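You operate a simulated robot arm through the tools that you are given. There is no shell and no other tool. Be economical: measure what you need, move in short steps, check, and stop when the job is done.

The job below is to be done with a simulated two-armed robot. You get a single attempt, and the scene is never put back.

Task
Brush the teal coil clean and lay it in the grey tray with handles.
Fine: lift the orange coil off it on to the table first; put the cord brush back where it stood. Set down upright: brown cord brush. What is to be rubbed or washed off counts as gone when no trace of it is left.

Only the result counts: the job must be done as asked and must still hold three seconds after the hand-in. Knocking over, shifting, dropping, spilling or breaking anything else fails it.

Robot
Two 7-joint arms with two-finger parallel grippers on one trunk, hanging from a carriage that runs on a rail from [-180.2, 0.1] to [37.8, 0] (x, y) and turns from -6.301 to 5.69 rad about z. Base frame: it is fixed where the carriage stands at the start and does not move with it; the origin is on the floor, on the carriage's upright axis, x ahead of it, y to its left, z up; the surface under the hand at the start is at about z = 88. Lengths are in cm, angles in rad, forces in N, time in s.
The left shoulder is at the start at [4, 16.1, 118.8], the right one opposite. With the tool pointing down near the work surface each hand reaches from about 30 to 78 cm from the robot's upright axis, wherever it stands, measured 20 degrees to its own side. Places, roughly: black coil [100, -75, 100]; top of the long table [70, -130, 90]; tray [100, -50, 90]. Payload 4.4 kg a hand.
The tool frame of a hand sits at the grasp point between the pads (the TCP): z along the fingers, y along the line on which they close. The tips reach 2.3 cm beyond it. The gripper opens to 9.4 cm. The fingers are 3.8 cm wide and 1 cm thick; the gripper's body (5.4 by 9.6 cm) begins 3.9 cm behind the TCP.
Orientation is told as [roll, pitch, yaw] about the base's x, y, z axes, in that order, counted from this pose: with the fingers straight down and closing along the base's y, the tool's x points along the base's -x, its y along +y and its z along -z.

Tools
- The arms move only by the tool jog_arm. It takes "left_moves", "right_moves" or both (then of equal length, played together; a hand with none holds still); each is a list of rows, each a list of 7 numbers: the shift along the tool's x, y, z in units of 400 mm (1.0 is 400 mm), then the turn, a rotation vector about the tool's x, y, z in units of 45 degrees (1.0 is 45 degrees), then the gripper command, from -1 (fully open) to 1 (shut), values between in proportion. In form: [[tx, ty, tz, rx, ry, rz, gripper], ...]. A call has 1 to 20 rows; each row is the pose to reach, as a shift and turn from the pose commanded when the call began, along the tool's axes at that moment. A call with a number of a shift or a turn outside -1 to 1 is refused whole. Rows are played at 5 a second. More than 5 cm and 0.15 rad between two rows, or a gripper value outside its range, and nothing of the call is played. Where a pose cannot be reached the arm comes as near as it can. A force on the tool above 40 N (or 10 N above the force at the start of the call, whichever is more), or a blocked arm, ends the call early, and 0.2 s more pass. The fingers move at their own pace (about 4.5 cm/s each) and stop on an object; they squeeze with about 33 N. The grip force told is the motor's: it shows also when the fingers shut on nothing. Time passes only in rows, and 0.2 s behind the last, so rows that repeat a pose let the fingers close. The reply holds the time, the measured pose of the TCP, the force on the tool along the base axes, the opening and the grip force, in the units named above and with some noise, with the torque about the TCP (base axes, N m) and any sound that the robot's microphone picked up, and new pictures: "pictures" is both (left out), scene, wrist or none (wrist: the cameras of the hands that moved).
- Cameras (640 x 400 px; columns grow to the right, rows downward): "scene" is now at [20.9, -5.71, 147.61]; the picture's right is [-0.76, -0.65, 0.00], its down [-0.49, 0.58, -0.65] and it looks along [0.42, -0.49, -0.76] (base axes); focal length 285 px, centre (320, 200). "left" rides on the left gripper at [8.6, -1.6, -7.5] in its tool frame; the picture's right is [0.18, 0.98, 0.00], its down [-0.58, 0.11, -0.81] and it looks along [-0.79, 0.15, 0.59] (tool axes); focal length 243 px, centre (320, 200). "right" rides on the right gripper at [8.6, 1.6, -7.5] in its tool frame; the picture's right is [-0.18, 0.98, 0.00], its down [-0.58, -0.11, -0.81] and it looks along [-0.79, -0.15, 0.59] (tool axes); focal length 243 px, centre (320, 200). There is no depth. A picture from a camera that has moved, and an enlarged one, comes with that camera's place and axes in the base frame and with its lens.
- lift_body(by): slides the trunk up (or, below 0, down) by that many cm; the arms and the scene camera ride with it, the base frame stays. It gives what a move gives, with no picture.
- roll_base(legs): drives the robot by 1 to 6 legs, each [ahead, left, turn to the left] in cm, cm and rad, along the robot's own axes; the way and the turn of a leg run together, so that a leg with both is an arc; at most 150 cm and 3.142 rad a leg. The arms and the cameras ride along, it lands a little off, and it stops where it bumps. It keeps to its track: a leg is cut to what the track allows. It gives what a move gives, and a new picture of the scene camera.
- head_to(pan, tilt): turns the head with the scene camera to pan (to the left, within 1.501 rad either way) and tilt (down, from -0.506 to 1.204), counted from straight ahead of the robot. It gives what a move gives, and a new picture of the scene camera.
- enlarge(camera, box): a new picture of the part [left, top, right, bottom] of that camera's present view, enlarged. No time passes.
- sign_off(): hands the job in; it is judged then, once.

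Go step by step. Nothing tells you exact positions but the pictures and the camera data: compare them with the known pose of the tool, close in by small moves and look again before you grip or let go. The budget is 120 turns and 260 pictures, counting those below and the enlarged ones. Unless the task says otherwise, let go and move clear before handing in, and close with one line.

The tools are called after "Call:" as a command line: name --argument value ..., lists and objects as JSON in quotes. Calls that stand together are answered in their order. jog_arm: Moves the arms, as the interface text tells. Its arguments: {"type":"object","properties":{"left_moves":{"type":"array","items":{"type":"array","items":{"type":"number"}}},"right_moves":{"type":"array","items":{"type":"array","items":{"type":"number"}}},"pictures":{"type":"string","enum":["both","scene","wrist","none"]}},"required":[]} The other tools are called the same way: lift_body (by) slides the trunk up or down; roll_base (legs) drives the base; head_to (pan, tilt) turns the head that bears the scene camera; enlarge (camera, box) takes an enlarged picture of a part of a camera's view; sign_off () hands the job in.

At the start:

```text
clock: 0.0
left_ee_pos: [37.5, -6.29, 117.56]
left_orientation: [0.001, 0.0, -0.001]
left_contact_force: [0.3, 0.1, -1.1]
left_torque: [0.0, 0.0, 0.03]
left_grip_width: 9.43
left_grasp_force: 0.1
right_ee_pos: [39.0, -43.37, 116.87]
right_orientation: [-0.002, 0.0, 0.002]
right_contact_force: [0.1, -0.2, 0.3]
right_torque: [0.0, 0.02, -0.03]
right_grip_width: 9.4
right_grasp_force: 0.0
trunk travel left (down, up): [-32.5, 44.5]
robot x, y, heading: [0.04, -0.03, 0.005]
head pan, tilt: [-0.864, 0.866]
```

scene: 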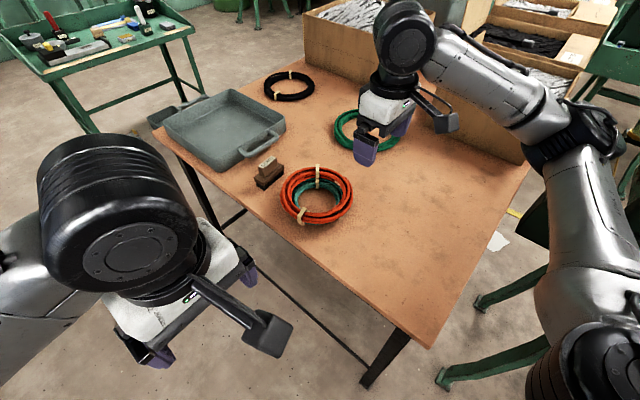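
right: 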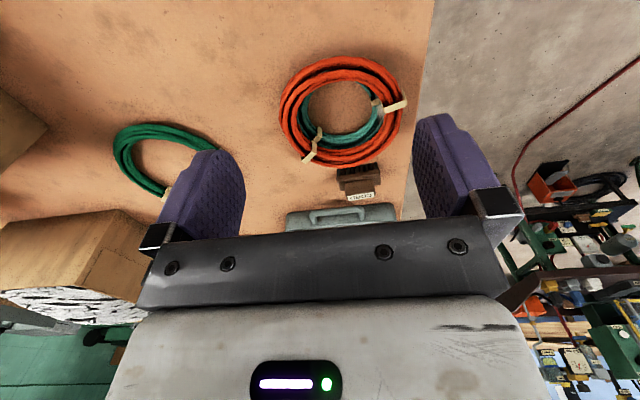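
left: 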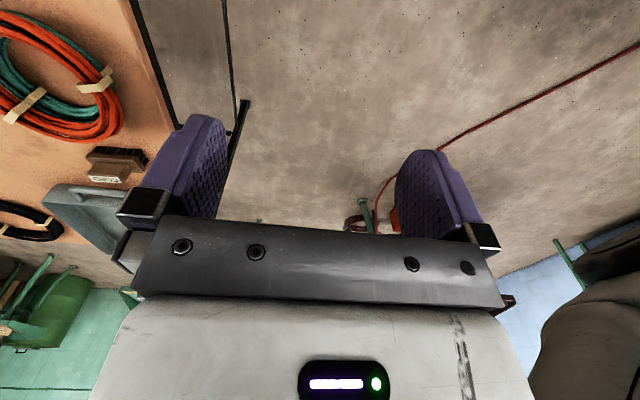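

I see the orange coil lying on the teal one near (54,-44), the brush near (71,-41) and the tray near (99,-48). I'll look closer first.

Call:
enlarge --camera "scene" --box '[230, 130, 390, 230]'

Call:
enlarge --camera "right" --box '[240, 30, 440, 230]'

```text
4.00 times, centred on (310, 180) of scene
camera zoom: at [20.9, -5.71, 147.61], right [-0.76, -0.65, 0.0], down [-0.49, 0.58, -0.65], along [0.42, -0.49, -0.76], focal length 1139 px, centre (360, 280)
```

zoom: 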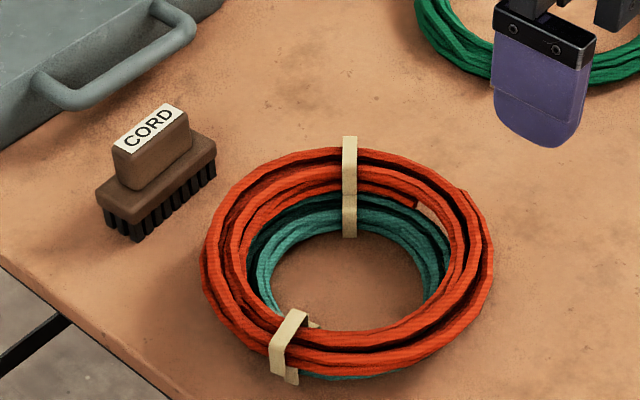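

```text
2.00 times, centred on (340, 130) of right
camera zoom: at [30.32, -41.84, 124.55], right [0.18, 0.98, 0.0], down [0.58, -0.11, 0.81], along [0.79, -0.15, -0.59], focal length 485 px, centre (280, 340)
```

zoom: 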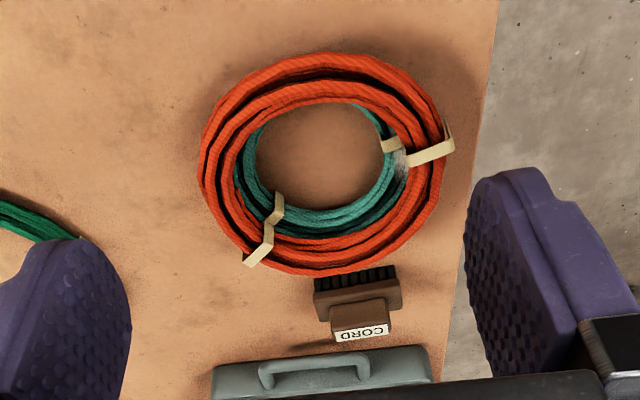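

Next I bring the right hand above the -y side of the coil pair, staying high, to measure it.

Call:
jog_arm --right_moves '[[-0.07, -0.04, 0.05, 0, 0, 0, -1], [-0.14, -0.08, 0.1, 0, 0, 0, -1], [-0.21, -0.12, 0.15, 0, 0, 0, -1], [-0.28, -0.16, 0.2, 0, 0, 0, -1], [-0.33, -0.195, 0.25, 0, 0, 0, -1], [-0.37, -0.205, 0.3, 0, 0, 0, -1], [-0.37, -0.205, 0.3, 0, 0, 0, -1]]'

```text
clock: 1.6
left_ee_pos: [37.43, -6.3, 117.53]
left_orientation: [-0.001, 0.001, -0.001]
left_contact_force: [-0.1, -1.0, -0.2]
left_torque: [0.0, 0.01, -0.02]
left_grip_width: 9.39
left_grasp_force: 0.2
right_ee_pos: [53.75, -51.67, 104.92]
right_orientation: [0.0, 0.001, -0.002]
right_contact_force: [0.1, -0.3, -0.4]
right_torque: [0.02, -0.02, 0.02]
right_grip_width: 9.4
right_grasp_force: 0.1
trunk travel left (down, up): [-32.5, 44.5]
robot x, y, heading: [0.04, 0.34, 0.002]
head pan, tilt: [-0.864, 0.866]
camera scene: at [20.88, -5.74, 147.61], right [-0.76, -0.65, 0.0], down [-0.49, 0.58, -0.65], along [0.42, -0.49, -0.76], focal length 285 px, centre (320, 200)
camera right: at [45.1, -50.07, 112.58], right [0.18, 0.98, 0.0], down [0.58, -0.11, 0.81], along [0.79, -0.15, -0.59], focal length 243 px, centre (320, 200)
```

scene: 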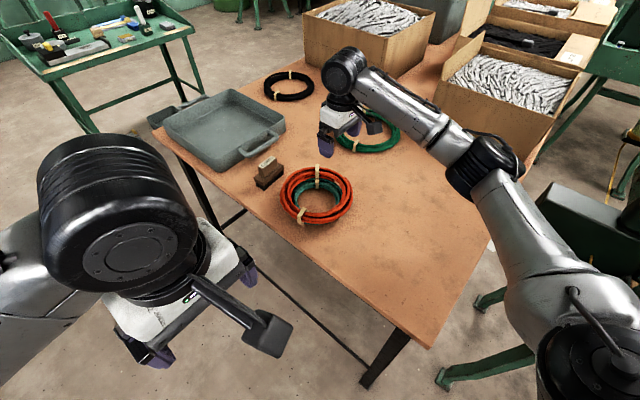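
right: 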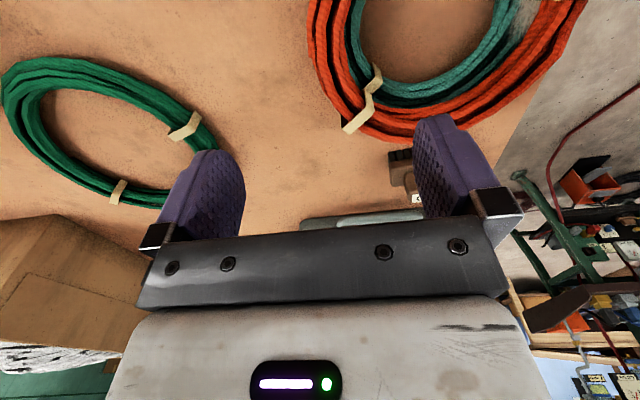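

Call:
enlarge --camera "right" --box '[290, 0, 610, 200]'

Call:
enlarge --camera "scene" --box '[270, 155, 366, 235]'

```text
2.00 times, centred on (450, 100) of right
camera zoom: at [45.1, -50.07, 112.58], right [0.18, 0.98, 0.0], down [0.58, -0.11, 0.81], along [0.79, -0.15, -0.59], focal length 485 px, centre (60, 400)
```

zoom: 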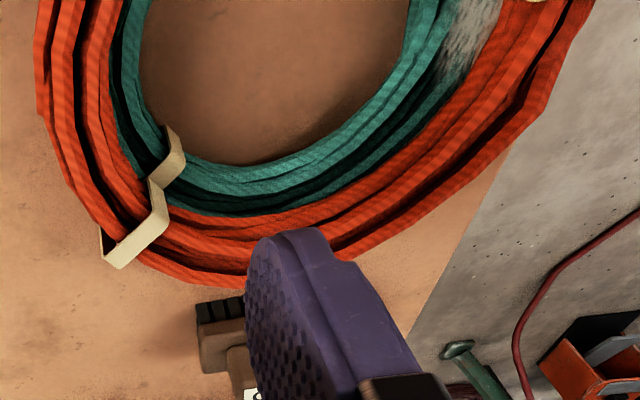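

```text
5.00 times, centred on (318, 195) of scene
camera zoom: at [20.88, -5.74, 147.61], right [-0.76, -0.65, 0.0], down [-0.49, 0.58, -0.65], along [0.42, -0.49, -0.76], focal length 1424 px, centre (330, 225)
```

zoom: 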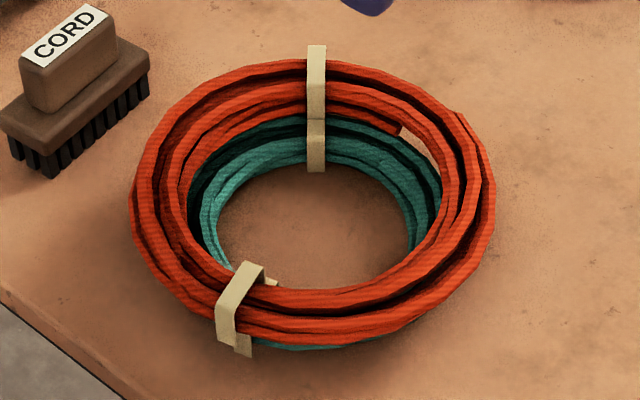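

The teal coil lies at about z 88–90.5 and the orange one at about 90.5–93. I go down so the tips sit just above the layer between them, then close.

Call:
jog_arm --right_moves '[[0, 0.02, 0.1, 0, 0, 0, -1], [0, 0.02, 0.2, 0, 0, 0, -1], [0, 0.02, 0.26, 0, 0, 0, -1], [0, 0.02, 0.2875, 0, 0, 0, -1], [0, 0.02, 0.2875, 0, 0, 0, -1]]'

```text
clock: 2.8
left_ee_pos: [37.52, -6.19, 117.45]
left_orientation: [0.0, 0.0, -0.001]
left_contact_force: [-0.8, -0.1, -0.1]
left_torque: [0.03, 0.03, -0.02]
left_grip_width: 9.38
left_grasp_force: 0.0
right_ee_pos: [53.7, -50.88, 93.36]
right_orientation: [0.001, 0.0, 0.003]
right_contact_force: [0.2, 0.1, -0.9]
right_torque: [-0.02, 0.03, 0.0]
right_grip_width: 9.42
right_grasp_force: 0.2
trunk travel left (down, up): [-32.5, 44.5]
robot x, y, heading: [-0.07, 0.25, 0.004]
head pan, tilt: [-0.864, 0.866]
camera scene: at [20.9, -5.72, 147.61], right [-0.76, -0.65, 0.0], down [-0.49, 0.58, -0.65], along [0.42, -0.49, -0.76], focal length 285 px, centre (320, 200)
camera right: at [45.04, -49.26, 100.99], right [0.18, 0.98, 0.0], down [0.58, -0.11, 0.81], along [0.79, -0.15, -0.59], focal length 243 px, centre (320, 200)
```

scene: 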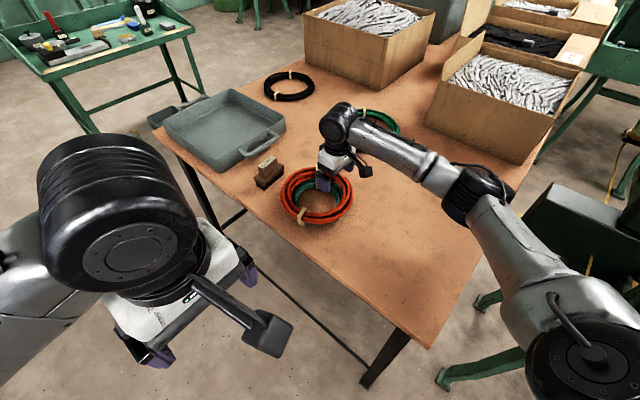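
right: 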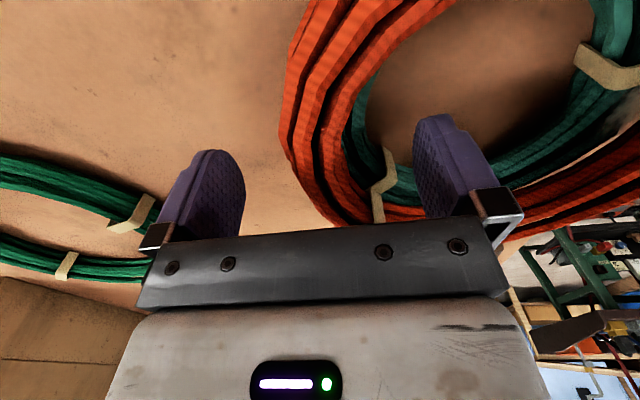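

Call:
jog_arm --right_moves '[[0, 0, 0, 0, 0, 0, 0.3], [0, 0, 0, 0, 0, 0, 1], [0, 0, 0, 0, 0, 0, 1], [0, 0, 0, 0, 0, 0, 1], [0, 0, 0, 0, 0, 0, 1], [0, 0, 0, 0, 0, 0, 1], [0, 0, 0, 0, 0, 0, 1]]' --pictures "wrist"

```text
clock: 4.4
left_ee_pos: [37.57, -6.19, 117.52]
left_orientation: [0.0, -0.001, -0.001]
left_contact_force: [-0.4, -0.1, -0.3]
left_torque: [0.0, 0.01, 0.0]
left_grip_width: 9.41
left_grasp_force: 0.2
right_ee_pos: [53.63, -50.85, 93.32]
right_orientation: [-0.002, -0.001, -0.001]
right_contact_force: [0.5, -1.3, 1.3]
right_torque: [-0.05, 0.07, 0.04]
right_grip_width: 2.96
right_grasp_force: 32.9
trunk travel left (down, up): [-32.5, 44.5]
robot x, y, heading: [0.24, 0.27, 0.0]
head pan, tilt: [-0.864, 0.866]
camera right: at [45.03, -49.29, 101.02], right [0.18, 0.98, 0.0], down [0.58, -0.11, 0.81], along [0.79, -0.15, -0.59], focal length 243 px, centre (320, 200)
```

right: 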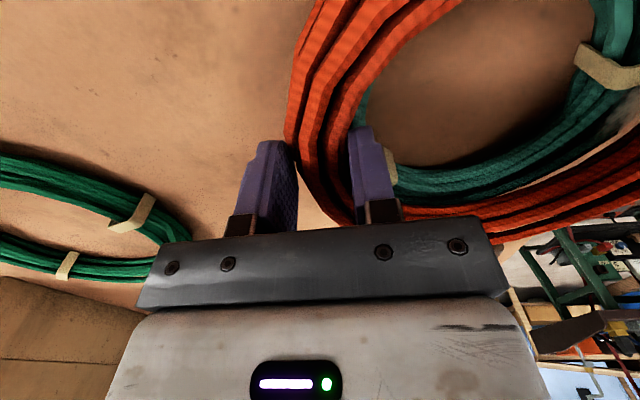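

Call:
jog_arm --right_moves '[[0, 0, -0.02, 0, 0, 0, 1], [0, 0, -0.05, 0, 0, 0, 1], [0, 0, -0.1, 0, 0, 0, 1], [0, 0, -0.15, 0, 0, 0, 1], [0, 0, -0.2, 0, 0, 0, 1], [0, 0, -0.2, 0, 0, 0, 1]]'

```text
clock: 5.8
left_ee_pos: [37.41, -6.19, 117.47]
left_orientation: [0.0, 0.001, 0.0]
left_contact_force: [0.3, -0.3, 0.5]
left_torque: [-0.02, -0.02, -0.01]
left_grip_width: 9.4
left_grasp_force: 0.1
right_ee_pos: [53.81, -50.88, 101.45]
right_orientation: [0.001, 0.001, 0.001]
right_contact_force: [-0.2, -0.9, -2.1]
right_torque: [-0.24, -0.03, 0.02]
right_grip_width: 3.02
right_grasp_force: 32.9
trunk travel left (down, up): [-32.5, 44.5]
robot x, y, heading: [0.16, -0.14, -0.0]
head pan, tilt: [-0.864, 0.866]
camera scene: at [20.87, -5.7, 147.6], right [-0.76, -0.65, 0.0], down [-0.49, 0.58, -0.65], along [0.42, -0.49, -0.76], focal length 285 px, centre (320, 200)
camera right: at [45.11, -49.24, 109.02], right [0.18, 0.98, 0.0], down [0.58, -0.11, 0.81], along [0.79, -0.15, -0.59], focal length 243 px, centre (320, 200)
```

scene: 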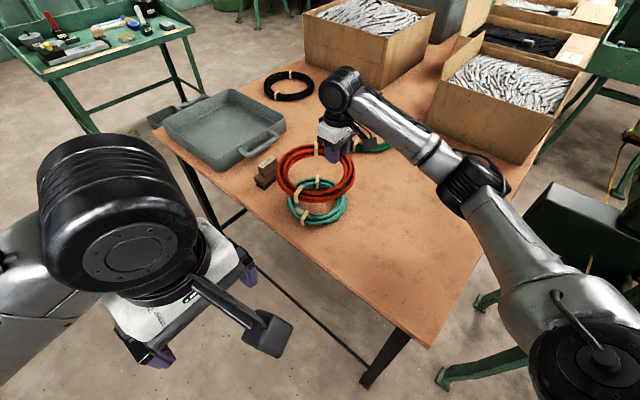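
right: 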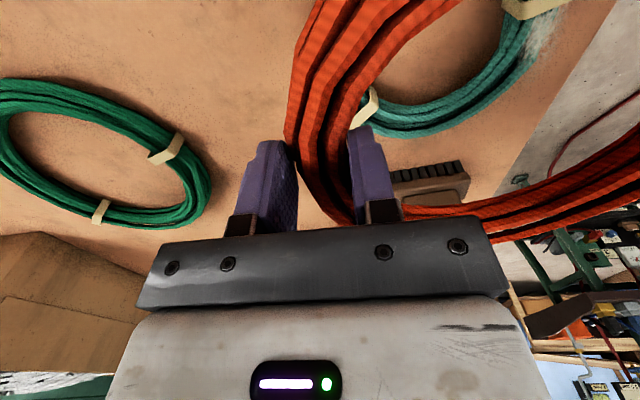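

The orange coil came up alone. I carry it to the free area, centre about (30,-56).

Call:
jog_arm --right_moves '[[0.08, -0.045, -0.02, 0, 0, 0, 1], [0.17, -0.09, -0.02, 0, 0, 0, 1], [0.26, -0.14, -0.02, 0, 0, 0, 1], [0.35, -0.19, -0.02, 0, 0, 0, 1], [0.44, -0.24, -0.02, 0, 0, 0, 1], [0.53, -0.29, -0.02, 0, 0, 0, 1], [0.595, -0.3275, 0, 0, 0, 0, 1], [0.595, -0.3275, 0, 0, 0, 0, 1]]'

```text
clock: 7.6
left_ee_pos: [37.45, -6.12, 117.62]
left_orientation: [0.001, 0.001, 0.001]
left_contact_force: [-0.1, 0.8, 0.1]
left_torque: [-0.01, -0.02, 0.04]
left_grip_width: 9.39
left_grasp_force: 0.1
right_ee_pos: [30.07, -63.84, 101.19]
right_orientation: [0.0, 0.001, 0.002]
right_contact_force: [-0.4, -0.4, -3.3]
right_torque: [-0.22, -0.02, 0.0]
right_grip_width: 3.0
right_grasp_force: 33.2
trunk travel left (down, up): [-32.5, 44.5]
robot x, y, heading: [-0.05, 0.07, 0.002]
head pan, tilt: [-0.864, 0.866]
camera scene: at [20.9, -5.69, 147.61], right [-0.76, -0.65, 0.0], down [-0.49, 0.58, -0.65], along [0.42, -0.49, -0.76], focal length 285 px, centre (320, 200)
camera right: at [21.4, -62.22, 108.96], right [0.18, 0.98, 0.0], down [0.58, -0.11, 0.81], along [0.79, -0.15, -0.59], focal length 243 px, centre (320, 200)
```

scene: 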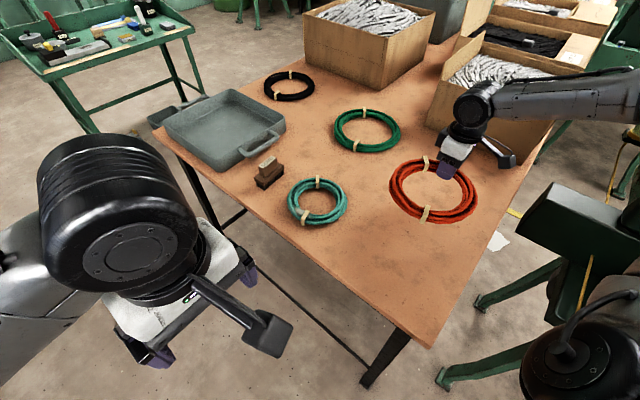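
right: 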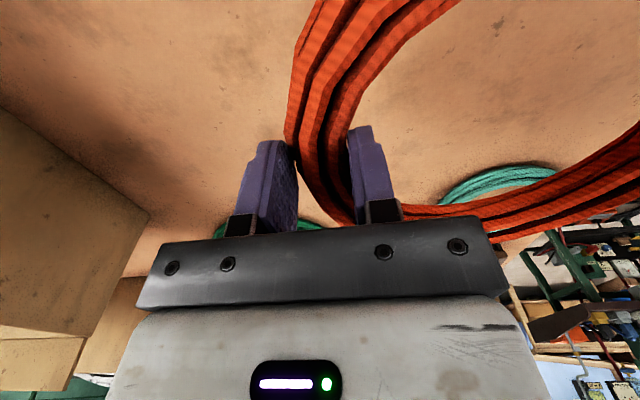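

Call:
jog_arm --right_moves '[[0, 0, 0.08, 0, 0, 0, 1], [0, 0, 0.16, 0, 0, 0, 1], [0, 0, 0.22, 0, 0, 0, 1], [0, 0, 0.24, 0, 0, 0, 1], [0, 0, 0.25, 0, 0, 0, 1], [0, 0, 0.255, 0, 0, 0, 1]]'

```text
clock: 9.0
left_ee_pos: [37.58, -6.23, 117.63]
left_orientation: [0.0, 0.001, -0.001]
left_contact_force: [-0.1, 0.5, -0.7]
left_torque: [0.01, 0.02, -0.05]
left_grip_width: 9.39
left_grasp_force: 0.1
right_ee_pos: [30.08, -63.88, 91.13]
right_orientation: [0.0, 0.0, -0.001]
right_contact_force: [0.0, 0.6, -3.4]
right_torque: [-0.25, 0.02, 0.01]
right_grip_width: 3.01
right_grasp_force: 33.5
trunk travel left (down, up): [-32.5, 44.5]
robot x, y, heading: [-0.09, -0.03, -0.002]
head pan, tilt: [-0.864, 0.866]
camera scene: at [20.89, -5.7, 147.61], right [-0.76, -0.65, 0.0], down [-0.49, 0.58, -0.65], along [0.42, -0.49, -0.76], focal length 285 px, centre (320, 200)
camera right: at [21.4, -62.31, 98.84], right [0.18, 0.98, 0.0], down [0.58, -0.11, 0.81], along [0.79, -0.15, -0.59], focal length 243 px, centre (320, 200)
```

scene: 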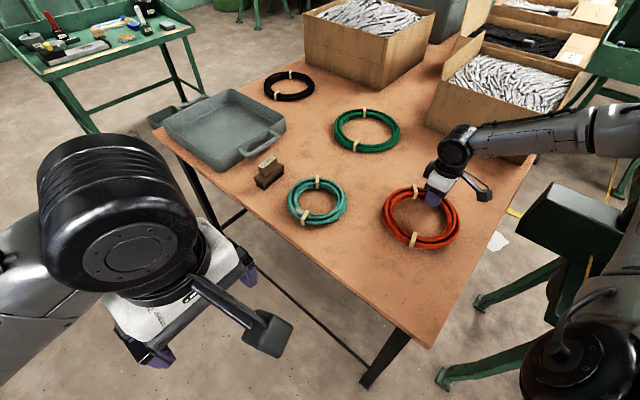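
right: 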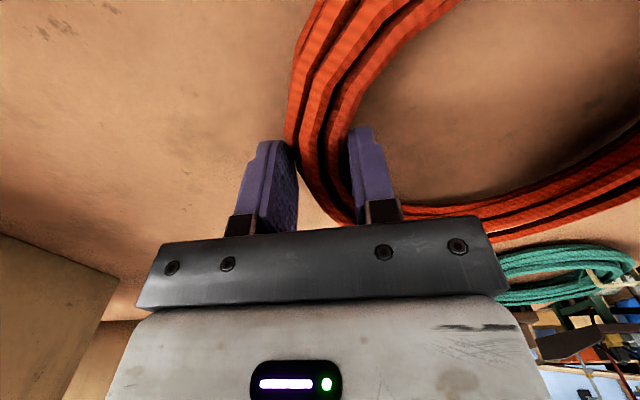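

Not in contact yet, so I lower it in very small steps until the force changes.

Call:
jog_arm --right_moves '[[0, 0, 0.005, 0, 0, 0, 1], [0, 0, 0.01, 0, 0, 0, 1], [0, 0, 0.015, 0, 0, 0, 1]]' --pictures "none"

```text
clock: 9.8
left_ee_pos: [37.49, -6.23, 117.58]
left_orientation: [0.002, 0.001, -0.001]
left_contact_force: [-0.5, -0.1, 0.4]
left_torque: [-0.04, 0.03, -0.01]
left_grip_width: 9.41
left_grasp_force: 0.0
right_ee_pos: [30.02, -64.0, 90.69]
right_orientation: [0.001, -0.001, 0.001]
right_contact_force: [-1.3, 2.2, 4.7]
right_torque: [0.64, 0.21, 0.14]
right_grip_width: 2.97
right_grasp_force: 33.1
trunk travel left (down, up): [-32.5, 44.5]
robot x, y, heading: [0.09, -0.13, 0.004]
head pan, tilt: [-0.864, 0.866]
```

Call:
jog_arm --right_moves '[[0, 0, 0, 0, 0, 0, -0.2], [0, 0, 0, 0, 0, 0, -0.5], [0, 0, 0, 0, 0, 0, -0.5], [0, 0, 0, 0, 0, 0, -0.5], [0, 0, -0.05, 0, 0, 0, -0.5], [0, 0, -0.15, 0, 0, 0, -0.5], [0, 0, -0.25, 0, 0, 0, -0.5], [0, 0, -0.37, 0, 0, 0, -0.5], [0, 0, -0.37, 0, 0, 0, -0.5]]'

Call:
enlarge --camera "scene" --box '[240, 140, 368, 240]'

```text
clock: 11.8
left_ee_pos: [37.54, -6.16, 117.6]
left_orientation: [0.001, 0.0, 0.0]
left_contact_force: [1.3, -0.1, 0.4]
left_torque: [0.01, -0.01, -0.03]
left_grip_width: 9.39
left_grasp_force: 0.0
right_ee_pos: [30.11, -63.93, 105.53]
right_orientation: [-0.001, -0.001, 0.0]
right_contact_force: [0.4, -0.3, -0.1]
right_torque: [-0.01, 0.01, 0.0]
right_grip_width: 7.04
right_grasp_force: 0.1
trunk travel left (down, up): [-32.5, 44.5]
robot x, y, heading: [-0.09, -0.41, 0.001]
head pan, tilt: [-0.864, 0.866]
camera scene: at [20.9, -5.7, 147.61], right [-0.76, -0.65, 0.0], down [-0.49, 0.58, -0.65], along [0.42, -0.49, -0.76], focal length 285 px, centre (320, 200)
camera right: at [21.42, -62.36, 113.1], right [0.18, 0.98, 0.0], down [0.58, -0.11, 0.81], along [0.79, -0.15, -0.59], focal length 243 px, centre (320, 200)
```

scene: 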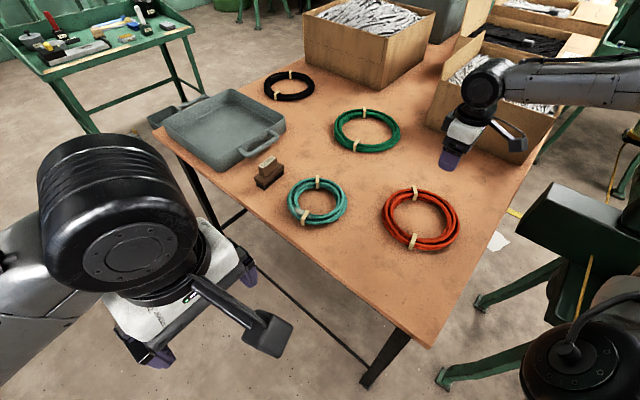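
right: 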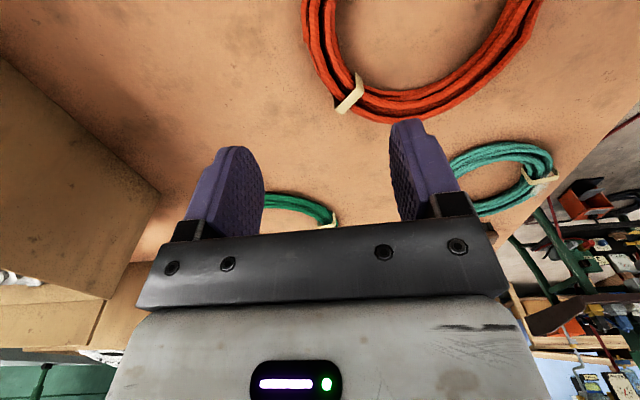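

```text
4.00 times, centred on (304, 190) of scene
camera zoom: at [20.9, -5.7, 147.61], right [-0.76, -0.65, 0.0], down [-0.49, 0.58, -0.65], along [0.42, -0.49, -0.76], focal length 1139 px, centre (384, 240)
```

zoom: 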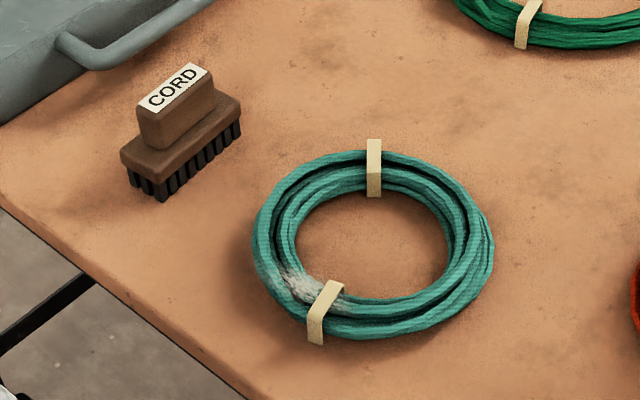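

The orange coil rests on the table and the residue shows on the teal coil's +y side near (54,-37). The brush is near (70,-41), so I raise the right hand, start turning it, and drive closer.

Call:
jog_arm --right_moves '[[0, 0, -0.04, 0, 0, 0.17, -0.5], [0, 0, -0.08, 0, 0, 0.34, -0.5], [0, 0, -0.12, 0, 0, 0.51, -0.5], [0, 0, -0.16, 0, 0, 0.68, -0.5], [0, 0, -0.2, 0, 0, 0.85, -0.5], [0, 0, -0.2, 0, 0, 1.0, -0.5]]' --pictures "none"

Call:
roll_base --legs '[[25, 0, 0]]'

```text
clock: 13.2
left_ee_pos: [37.43, -6.12, 117.59]
left_orientation: [0.0, 0.001, 0.0]
left_contact_force: [0.4, 0.6, 0.4]
left_torque: [0.03, 0.0, 0.0]
left_grip_width: 9.39
left_grasp_force: 0.1
right_ee_pos: [30.12, -64.03, 113.42]
right_orientation: [0.0, 0.0, -0.786]
right_contact_force: [0.7, -0.8, -0.4]
right_torque: [0.03, -0.04, -0.01]
right_grip_width: 7.08
right_grasp_force: 0.1
trunk travel left (down, up): [-32.5, 44.5]
robot x, y, heading: [0.14, 0.15, 0.003]
head pan, tilt: [-0.864, 0.866]
```

```text
clock: 15.0
left_ee_pos: [62.98, -6.07, 117.56]
left_orientation: [-0.002, 0.001, 0.002]
left_contact_force: [0.5, -0.2, 1.5]
left_torque: [0.02, 0.03, -0.01]
left_grip_width: 9.39
left_grasp_force: 0.0
right_ee_pos: [55.63, -63.94, 113.3]
right_orientation: [0.0, -0.001, -0.783]
right_contact_force: [0.1, 0.3, 0.1]
right_torque: [-0.05, 0.02, 0.03]
right_grip_width: 7.04
right_grasp_force: 0.1
trunk travel left (down, up): [-32.5, 44.5]
robot x, y, heading: [25.65, 0.17, -0.001]
head pan, tilt: [-0.864, 0.866]
camera scene: at [46.41, -5.67, 147.62], right [-0.76, -0.65, 0.0], down [-0.5, 0.58, -0.65], along [0.42, -0.49, -0.76], focal length 285 px, centre (320, 200)
```

scene: 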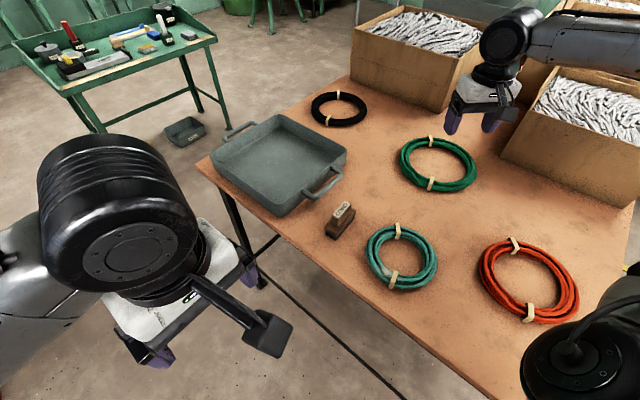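

Call:
jog_arm --right_moves '[[0.02, 0.085, 0, 0, 0, 0.14, -0.5], [0.04, 0.17, 0, 0, 0, 0.28, -0.5], [0.06, 0.25, 0, 0, 0, 0.42, -0.5], [0.08, 0.33, 0, 0, 0, 0.56, -0.5], [0.1, 0.42, 0.03, 0, 0, 0.7, -0.5], [0.12, 0.51, 0.07, 0, 0, 0.84, -0.5], [0.14, 0.6, 0.11, 0, 0, 0.95, -0.5], [0.154, 0.663, 0.15, 0, 0, 1.0, -0.5], [0.154, 0.663, 0.15, 0, 0, 1.0, -0.5]]'

Call:
enlarge --camera "right" --box '[220, 0, 480, 180]'

```text
clock: 17.0
left_ee_pos: [62.93, -6.11, 117.48]
left_orientation: [-0.001, 0.001, 0.002]
left_contact_force: [1.0, 0.1, 0.4]
left_torque: [0.0, 0.01, 0.01]
left_grip_width: 9.38
left_grasp_force: 0.1
right_ee_pos: [69.94, -40.64, 107.43]
right_orientation: [-0.002, -0.001, -1.568]
right_contact_force: [-0.3, 1.1, 0.4]
right_torque: [-0.02, -0.01, -0.02]
right_grip_width: 7.05
right_grasp_force: 0.0
trunk travel left (down, up): [-32.5, 44.5]
robot x, y, heading: [25.63, -0.03, 0.002]
head pan, tilt: [-0.864, 0.866]
camera scene: at [46.35, -5.68, 147.61], right [-0.76, -0.65, 0.0], down [-0.5, 0.58, -0.65], along [0.42, -0.49, -0.76], focal length 285 px, centre (320, 200)
camera right: at [71.46, -32.01, 115.11], right [0.98, -0.18, 0.0], down [-0.11, -0.58, 0.81], along [-0.15, -0.79, -0.59], focal length 243 px, centre (320, 200)
```

scene: 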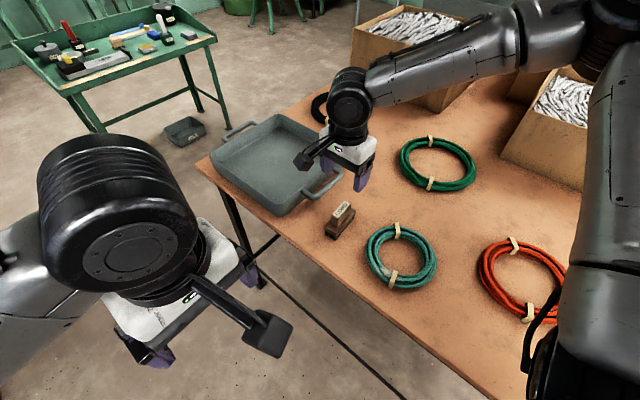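
right: 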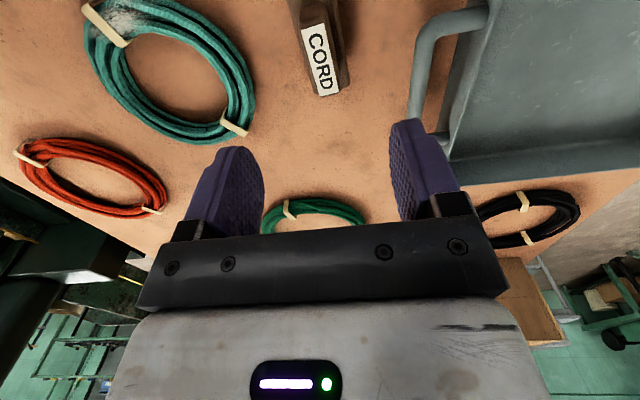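

```text
2.22 times, centred on (350, 90) of right
camera zoom: at [71.46, -32.01, 115.11], right [0.98, -0.18, 0.0], down [-0.11, -0.58, 0.81], along [-0.15, -0.79, -0.59], focal length 539 px, centre (253, 444)
```

zoom: 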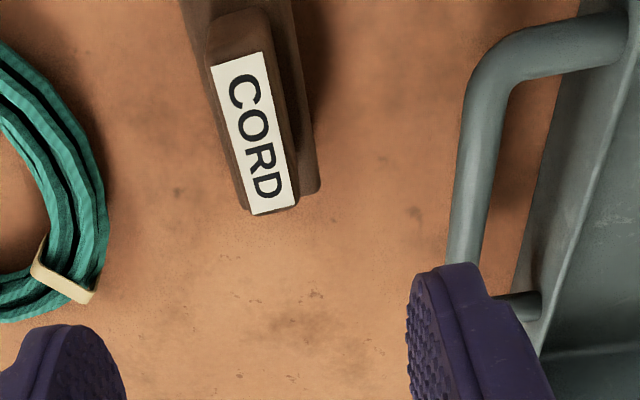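

Call:
jog_arm --right_moves '[[-0.014, -0.0025, 0.1, 0, 0, -0.06, -0.2], [-0.014, -0.0025, 0.2, 0, 0, -0.06, -0.2], [-0.014, -0.0025, 0.28, 0, 0, -0.06, -0.2], [-0.014, -0.0025, 0.31, 0, 0, -0.06, -0.2], [-0.014, -0.0025, 0.31, 0, 0, -0.06, -0.2]]'

Call:
enlarge --camera "right" --box '[190, 50, 450, 230]'

Call:
enlarge --camera "scene" --box '[290, 160, 418, 240]'

```text
clock: 18.2
left_ee_pos: [62.88, -6.05, 117.51]
left_orientation: [0.001, 0.0, 0.002]
left_contact_force: [0.3, -0.8, -0.1]
left_torque: [-0.01, 0.02, -0.03]
left_grip_width: 9.38
left_grasp_force: 0.0
right_ee_pos: [69.84, -41.39, 95.0]
right_orientation: [0.001, -0.001, -1.522]
right_contact_force: [0.3, 0.0, 0.2]
right_torque: [-0.01, -0.02, 0.0]
right_grip_width: 5.67
right_grasp_force: 0.1
trunk travel left (down, up): [-32.5, 44.5]
robot x, y, heading: [25.4, -0.05, 0.007]
head pan, tilt: [-0.864, 0.866]
camera scene: at [46.37, -5.67, 147.61], right [-0.76, -0.65, 0.0], down [-0.5, 0.58, -0.65], along [0.42, -0.49, -0.76], focal length 285 px, centre (320, 200)
camera right: at [71.09, -32.64, 102.61], right [0.99, -0.13, 0.0], down [-0.08, -0.59, 0.81], along [-0.11, -0.8, -0.59], focal length 243 px, centre (320, 200)
```

scene: 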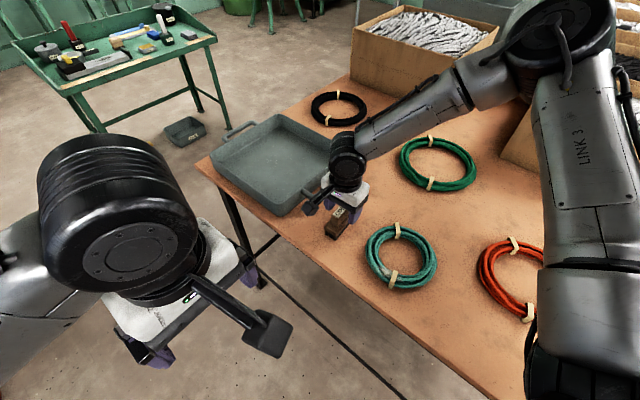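
right: 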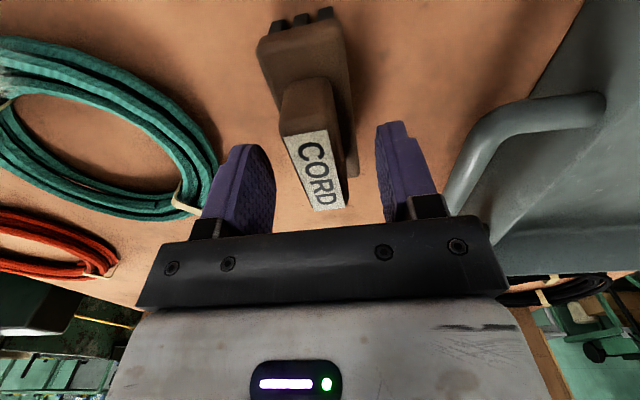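

```text
2.22 times, centred on (320, 140) of right
camera zoom: at [71.09, -32.64, 102.61], right [0.99, -0.13, 0.0], down [-0.08, -0.59, 0.81], along [-0.11, -0.8, -0.59], focal length 539 px, centre (320, 333)
```

zoom: 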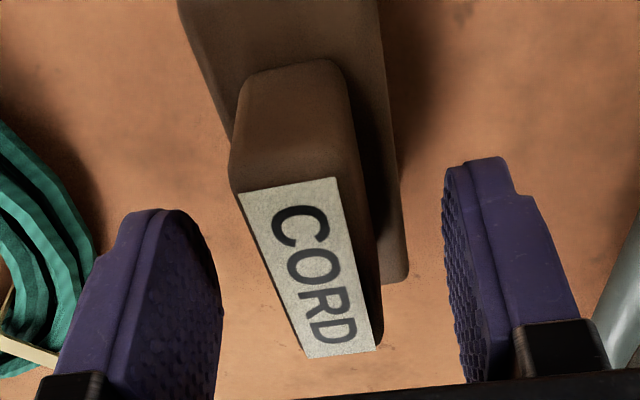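

```text
5.00 times, centred on (354, 200) of scene
camera zoom: at [46.37, -5.67, 147.61], right [-0.76, -0.65, 0.0], down [-0.5, 0.58, -0.65], along [0.42, -0.49, -0.76], focal length 1424 px, centre (150, 200)
```

zoom: 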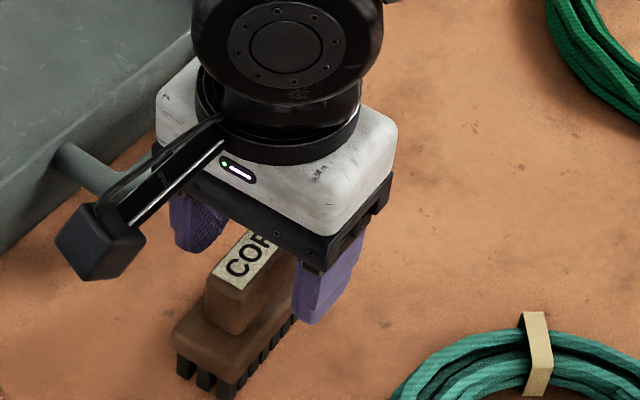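

Call:
jog_arm --right_moves '[[-0.0075, 0, 0.015, 0, 0, 0.0, -0.2], [-0.0075, 0, 0.03, 0, 0, 0, -0.2], [-0.0075, 0, 0.03, 0, 0, 0, 0.3], [-0.0075, 0, 0.03, 0, 0, 0, 1], [-0.0075, 0, 0.03, 0, 0, 0, 1], [-0.0075, 0, 0.03, 0, 0, 0, 1], [-0.0075, 0, 0.03, 0, 0, 0, 1]]'

```text
clock: 19.8
left_ee_pos: [62.91, -6.09, 117.56]
left_orientation: [0.001, -0.001, 0.001]
left_contact_force: [0.3, 0.0, 0.5]
left_torque: [-0.04, 0.01, 0.01]
left_grip_width: 9.41
left_grasp_force: 0.1
right_ee_pos: [69.86, -41.73, 93.68]
right_orientation: [-0.001, 0.001, -1.52]
right_contact_force: [0.4, -1.0, -0.3]
right_torque: [-0.04, -0.02, -0.03]
right_grip_width: 3.73
right_grasp_force: 33.3
trunk travel left (down, up): [-32.5, 44.5]
robot x, y, heading: [25.51, -0.08, 0.002]
head pan, tilt: [-0.864, 0.866]
camera scene: at [46.37, -5.67, 147.61], right [-0.76, -0.65, 0.0], down [-0.5, 0.58, -0.65], along [0.42, -0.49, -0.76], focal length 285 px, centre (320, 200)
camera right: at [71.01, -32.96, 101.44], right [0.99, -0.13, 0.0], down [-0.08, -0.59, 0.81], along [-0.11, -0.8, -0.59], focal length 243 px, centre (320, 200)
```

scene: 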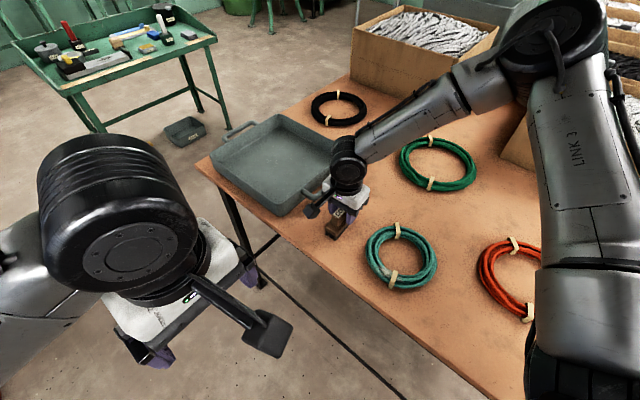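
right: 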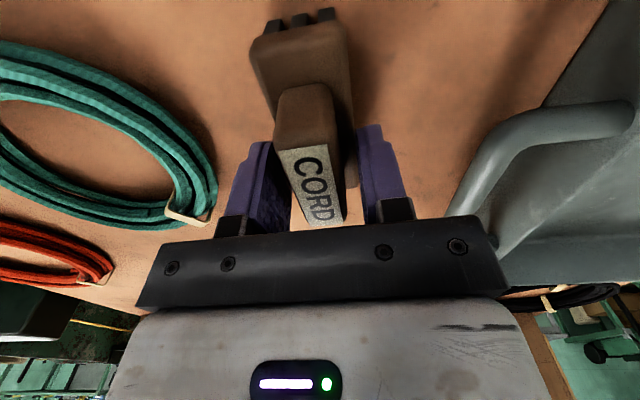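

Call:
enlarge --camera "right" --box '[210, 80, 430, 240]'

Call:
enlarge --camera "scene" --box '[300, 170, 396, 250]'

```text
2.50 times, centred on (320, 160) of right
camera zoom: at [71.01, -32.96, 101.44], right [0.99, -0.13, 0.0], down [-0.08, -0.59, 0.81], along [-0.11, -0.8, -0.59], focal length 606 px, centre (320, 300)
```

zoom: 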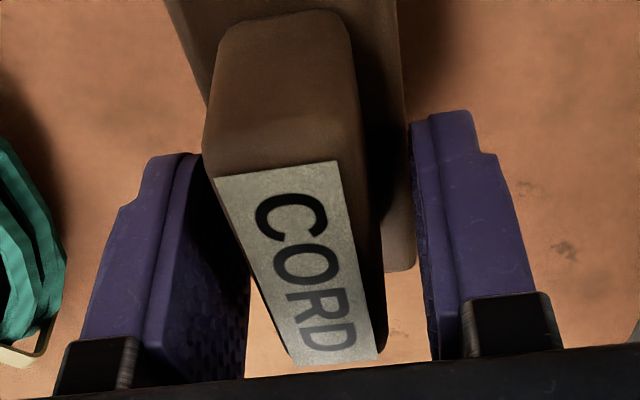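

```text
5.00 times, centred on (348, 210) of scene
camera zoom: at [46.37, -5.67, 147.61], right [-0.76, -0.65, 0.0], down [-0.5, 0.58, -0.65], along [0.42, -0.49, -0.76], focal length 1424 px, centre (180, 150)
```

zoom: 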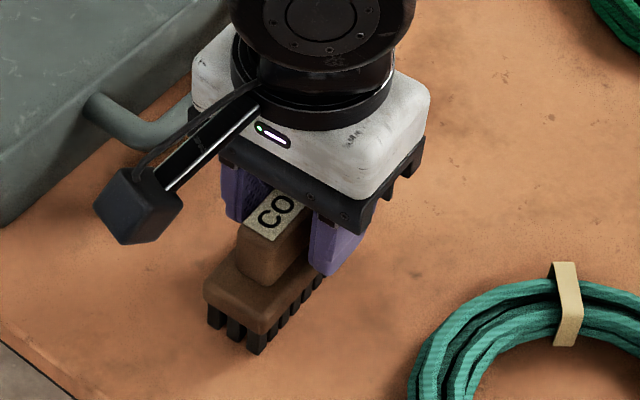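

The pads caught the block, not the handle. I open, rise 0.7 cm and grip the handle.

Call:
jog_arm --right_moves '[[0, 0, 0, 0, 0, 0, -0.2], [0, 0, 0, 0, 0, 0, -0.2], [0, 0, -0.0175, 0, 0, 0, -0.2], [0, 0, -0.0175, 0, 0, 0, 0.5], [0, 0, -0.0175, 0, 0, 0, 1], [0, 0, -0.0175, 0, 0, 0, 1], [0, 0, -0.0175, 0, 0, 0, 1], [0, 0, -0.0175, 0, 0, 0, 1]]' --pictures "wrist"

Call:
enlarge --camera "right" --box '[210, 0, 430, 240]'

Call:
enlarge --camera "scene" --box '[300, 170, 396, 250]'

```text
clock: 21.6
left_ee_pos: [62.91, -6.24, 117.58]
left_orientation: [0.001, 0.001, 0.002]
left_contact_force: [-0.4, -0.7, 0.1]
left_torque: [-0.04, -0.01, -0.02]
left_grip_width: 9.38
left_grasp_force: 0.1
right_ee_pos: [69.76, -41.78, 94.44]
right_orientation: [0.0, -0.001, -1.52]
right_contact_force: [-0.3, 0.7, 1.3]
right_torque: [0.12, 0.07, -0.01]
right_grip_width: 2.16
right_grasp_force: 33.2
trunk travel left (down, up): [-32.5, 44.5]
robot x, y, heading: [25.53, 0.09, 0.005]
head pan, tilt: [-0.864, 0.866]
camera right: at [70.96, -32.94, 102.15], right [0.99, -0.13, 0.0], down [-0.08, -0.59, 0.81], along [-0.11, -0.8, -0.59], focal length 243 px, centre (320, 200)
```

right: 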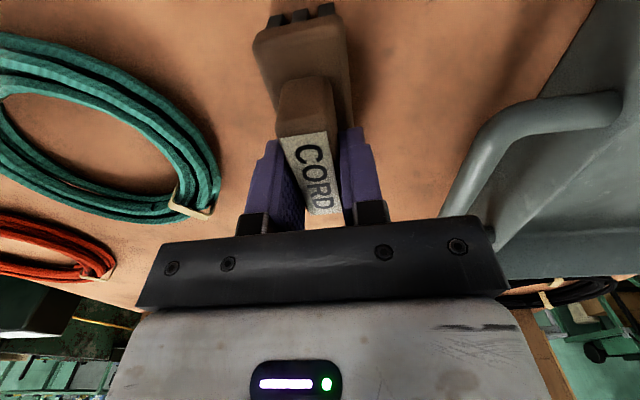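

```text
1.67 times, centred on (320, 120) of right
camera zoom: at [70.96, -32.94, 102.15], right [0.99, -0.13, 0.0], down [-0.08, -0.59, 0.81], along [-0.11, -0.8, -0.59], focal length 404 px, centre (320, 333)
```

zoom: 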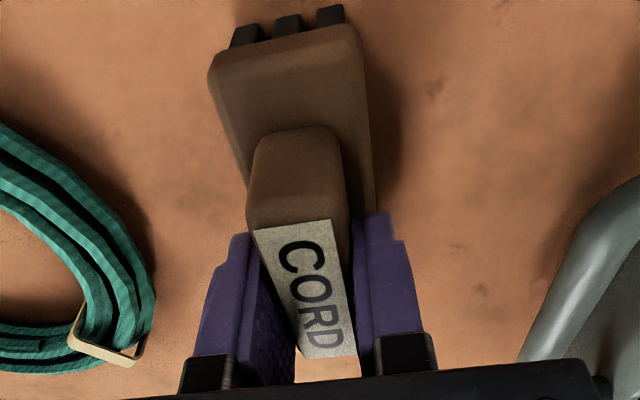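

```text
5.00 times, centred on (348, 210) of scene
camera zoom: at [46.37, -5.67, 147.61], right [-0.76, -0.65, 0.0], down [-0.5, 0.58, -0.65], along [0.42, -0.49, -0.76], focal length 1424 px, centre (180, 150)
```

zoom: 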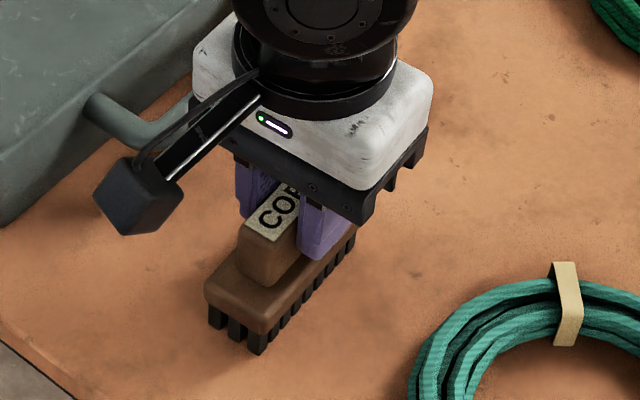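

Call:
jog_arm --right_moves '[[0, 0, -0.03, 0, 0, 0, 1], [0, 0, -0.1, 0, 0, 0, 1], [0, 0, -0.2, 0, 0, 0, 1], [0.045, -0.1, -0.2, 0, 0, 0, 1], [0.09, -0.2, -0.2, 0, 0, 0, 1], [0.1375, -0.3125, -0.2, 0, 0, 0, 1], [0.1375, -0.3125, -0.12, 0, 0, 0, 1], [0.1375, -0.3125, -0.12, 0, 0, 0, 1]]'

Call:
enlarge --camera "scene" --box '[340, 180, 468, 300]'

Call:
enlarge --camera "right" --box '[200, 0, 440, 220]'

```text
clock: 23.4
left_ee_pos: [62.74, -6.23, 117.52]
left_orientation: [0.001, 0.001, 0.002]
left_contact_force: [-0.4, 0.3, -0.3]
left_torque: [-0.01, 0.03, -0.01]
left_grip_width: 9.41
left_grasp_force: 0.1
right_ee_pos: [56.82, -36.72, 99.37]
right_orientation: [0.001, -0.001, -1.521]
right_contact_force: [0.0, 0.4, -1.9]
right_torque: [0.03, 0.0, 0.0]
right_grip_width: 2.17
right_grasp_force: 32.5
trunk travel left (down, up): [-32.5, 44.5]
robot x, y, heading: [25.54, -0.1, 0.003]
head pan, tilt: [-0.864, 0.866]
camera scene: at [46.33, -5.68, 147.6], right [-0.76, -0.65, 0.0], down [-0.5, 0.58, -0.65], along [0.42, -0.49, -0.76], focal length 285 px, centre (320, 200)
camera right: at [58.1, -28.06, 106.98], right [0.99, -0.13, 0.0], down [-0.08, -0.59, 0.81], along [-0.11, -0.8, -0.59], focal length 243 px, centre (320, 200)
```

scene: 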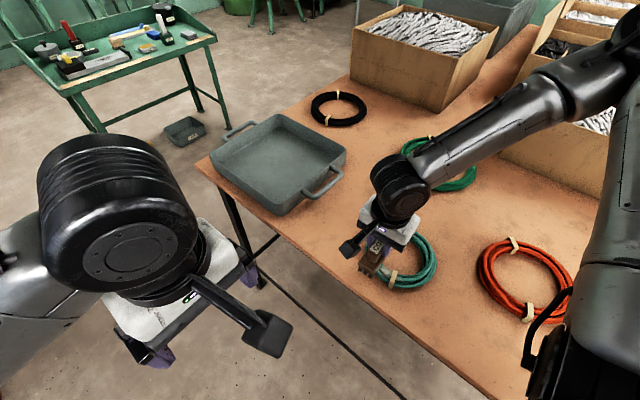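
right: 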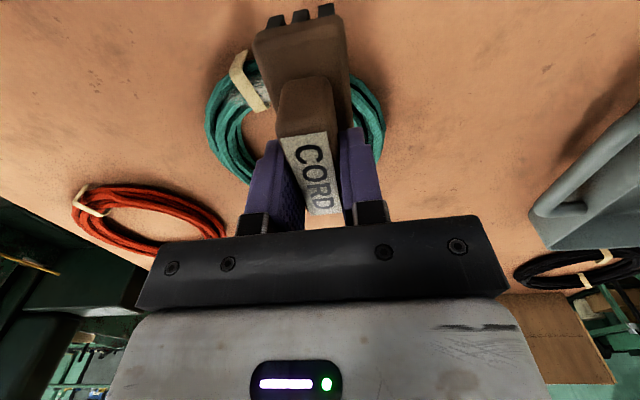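

```text
3.33 times, centred on (404, 240) of scene
camera zoom: at [46.33, -5.68, 147.6], right [-0.76, -0.65, 0.0], down [-0.5, 0.58, -0.65], along [0.42, -0.49, -0.76], focal length 949 px, centre (40, 67)
```

zoom: 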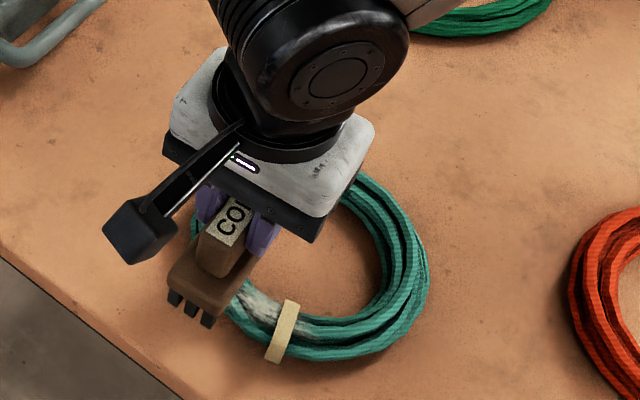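

```text
1.82 times, centred on (320, 110) of right
camera zoom: at [58.1, -28.06, 106.98], right [0.99, -0.13, 0.0], down [-0.08, -0.59, 0.81], along [-0.11, -0.8, -0.59], focal length 441 px, centre (320, 364)
```

zoom: 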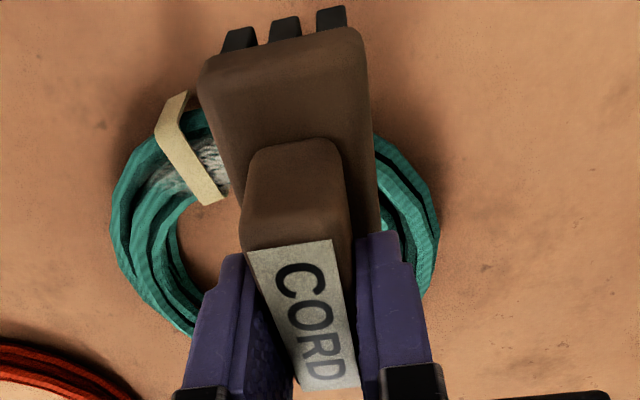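

Call:
jog_arm --right_moves '[[0, 0, 0.02, 0, 0, 0, 1], [0, 0, 0.04, 0, 0, 0, 1], [0, 0, 0.05, 0, 0, 0, 1], [0, 0, 0.055, 0, 0, 0, 1], [0, 0, 0.06, 0, 0, 0, 1]]' --pictures "none"

```text
clock: 24.6
left_ee_pos: [62.85, -6.16, 117.61]
left_orientation: [0.0, 0.0, 0.002]
left_contact_force: [-0.2, -0.4, 0.4]
left_torque: [0.0, 0.01, -0.01]
left_grip_width: 9.41
left_grasp_force: 0.0
right_ee_pos: [57.07, -36.83, 97.0]
right_orientation: [0.002, -0.002, -1.52]
right_contact_force: [-8.5, 5.4, 35.1]
right_torque: [0.18, 0.39, 0.05]
right_grip_width: 2.15
right_grasp_force: 33.5
trunk travel left (down, up): [-32.5, 44.5]
robot x, y, heading: [25.32, 0.38, 0.003]
head pan, tilt: [-0.864, 0.866]
```

Call:
jog_arm --right_moves '[[0, 0, -0.006, 0, 0, 0, 1], [0, 0, -0.006, 0, 0, 0, 1]]' --pictures "none"

```text
clock: 25.2
left_ee_pos: [62.9, -6.25, 117.49]
left_orientation: [0.001, 0.002, 0.003]
left_contact_force: [-0.6, -0.4, 0.7]
left_torque: [0.01, 0.0, -0.02]
left_grip_width: 9.39
left_grasp_force: 0.1
right_ee_pos: [57.11, -36.87, 96.97]
right_orientation: [-0.003, -0.002, -1.521]
right_contact_force: [-0.1, 0.7, -1.5]
right_torque: [-0.05, -0.02, 0.02]
right_grip_width: 2.17
right_grasp_force: 32.8
trunk travel left (down, up): [-32.5, 44.5]
robot x, y, heading: [25.28, 0.08, 0.0]
head pan, tilt: [-0.864, 0.866]
```

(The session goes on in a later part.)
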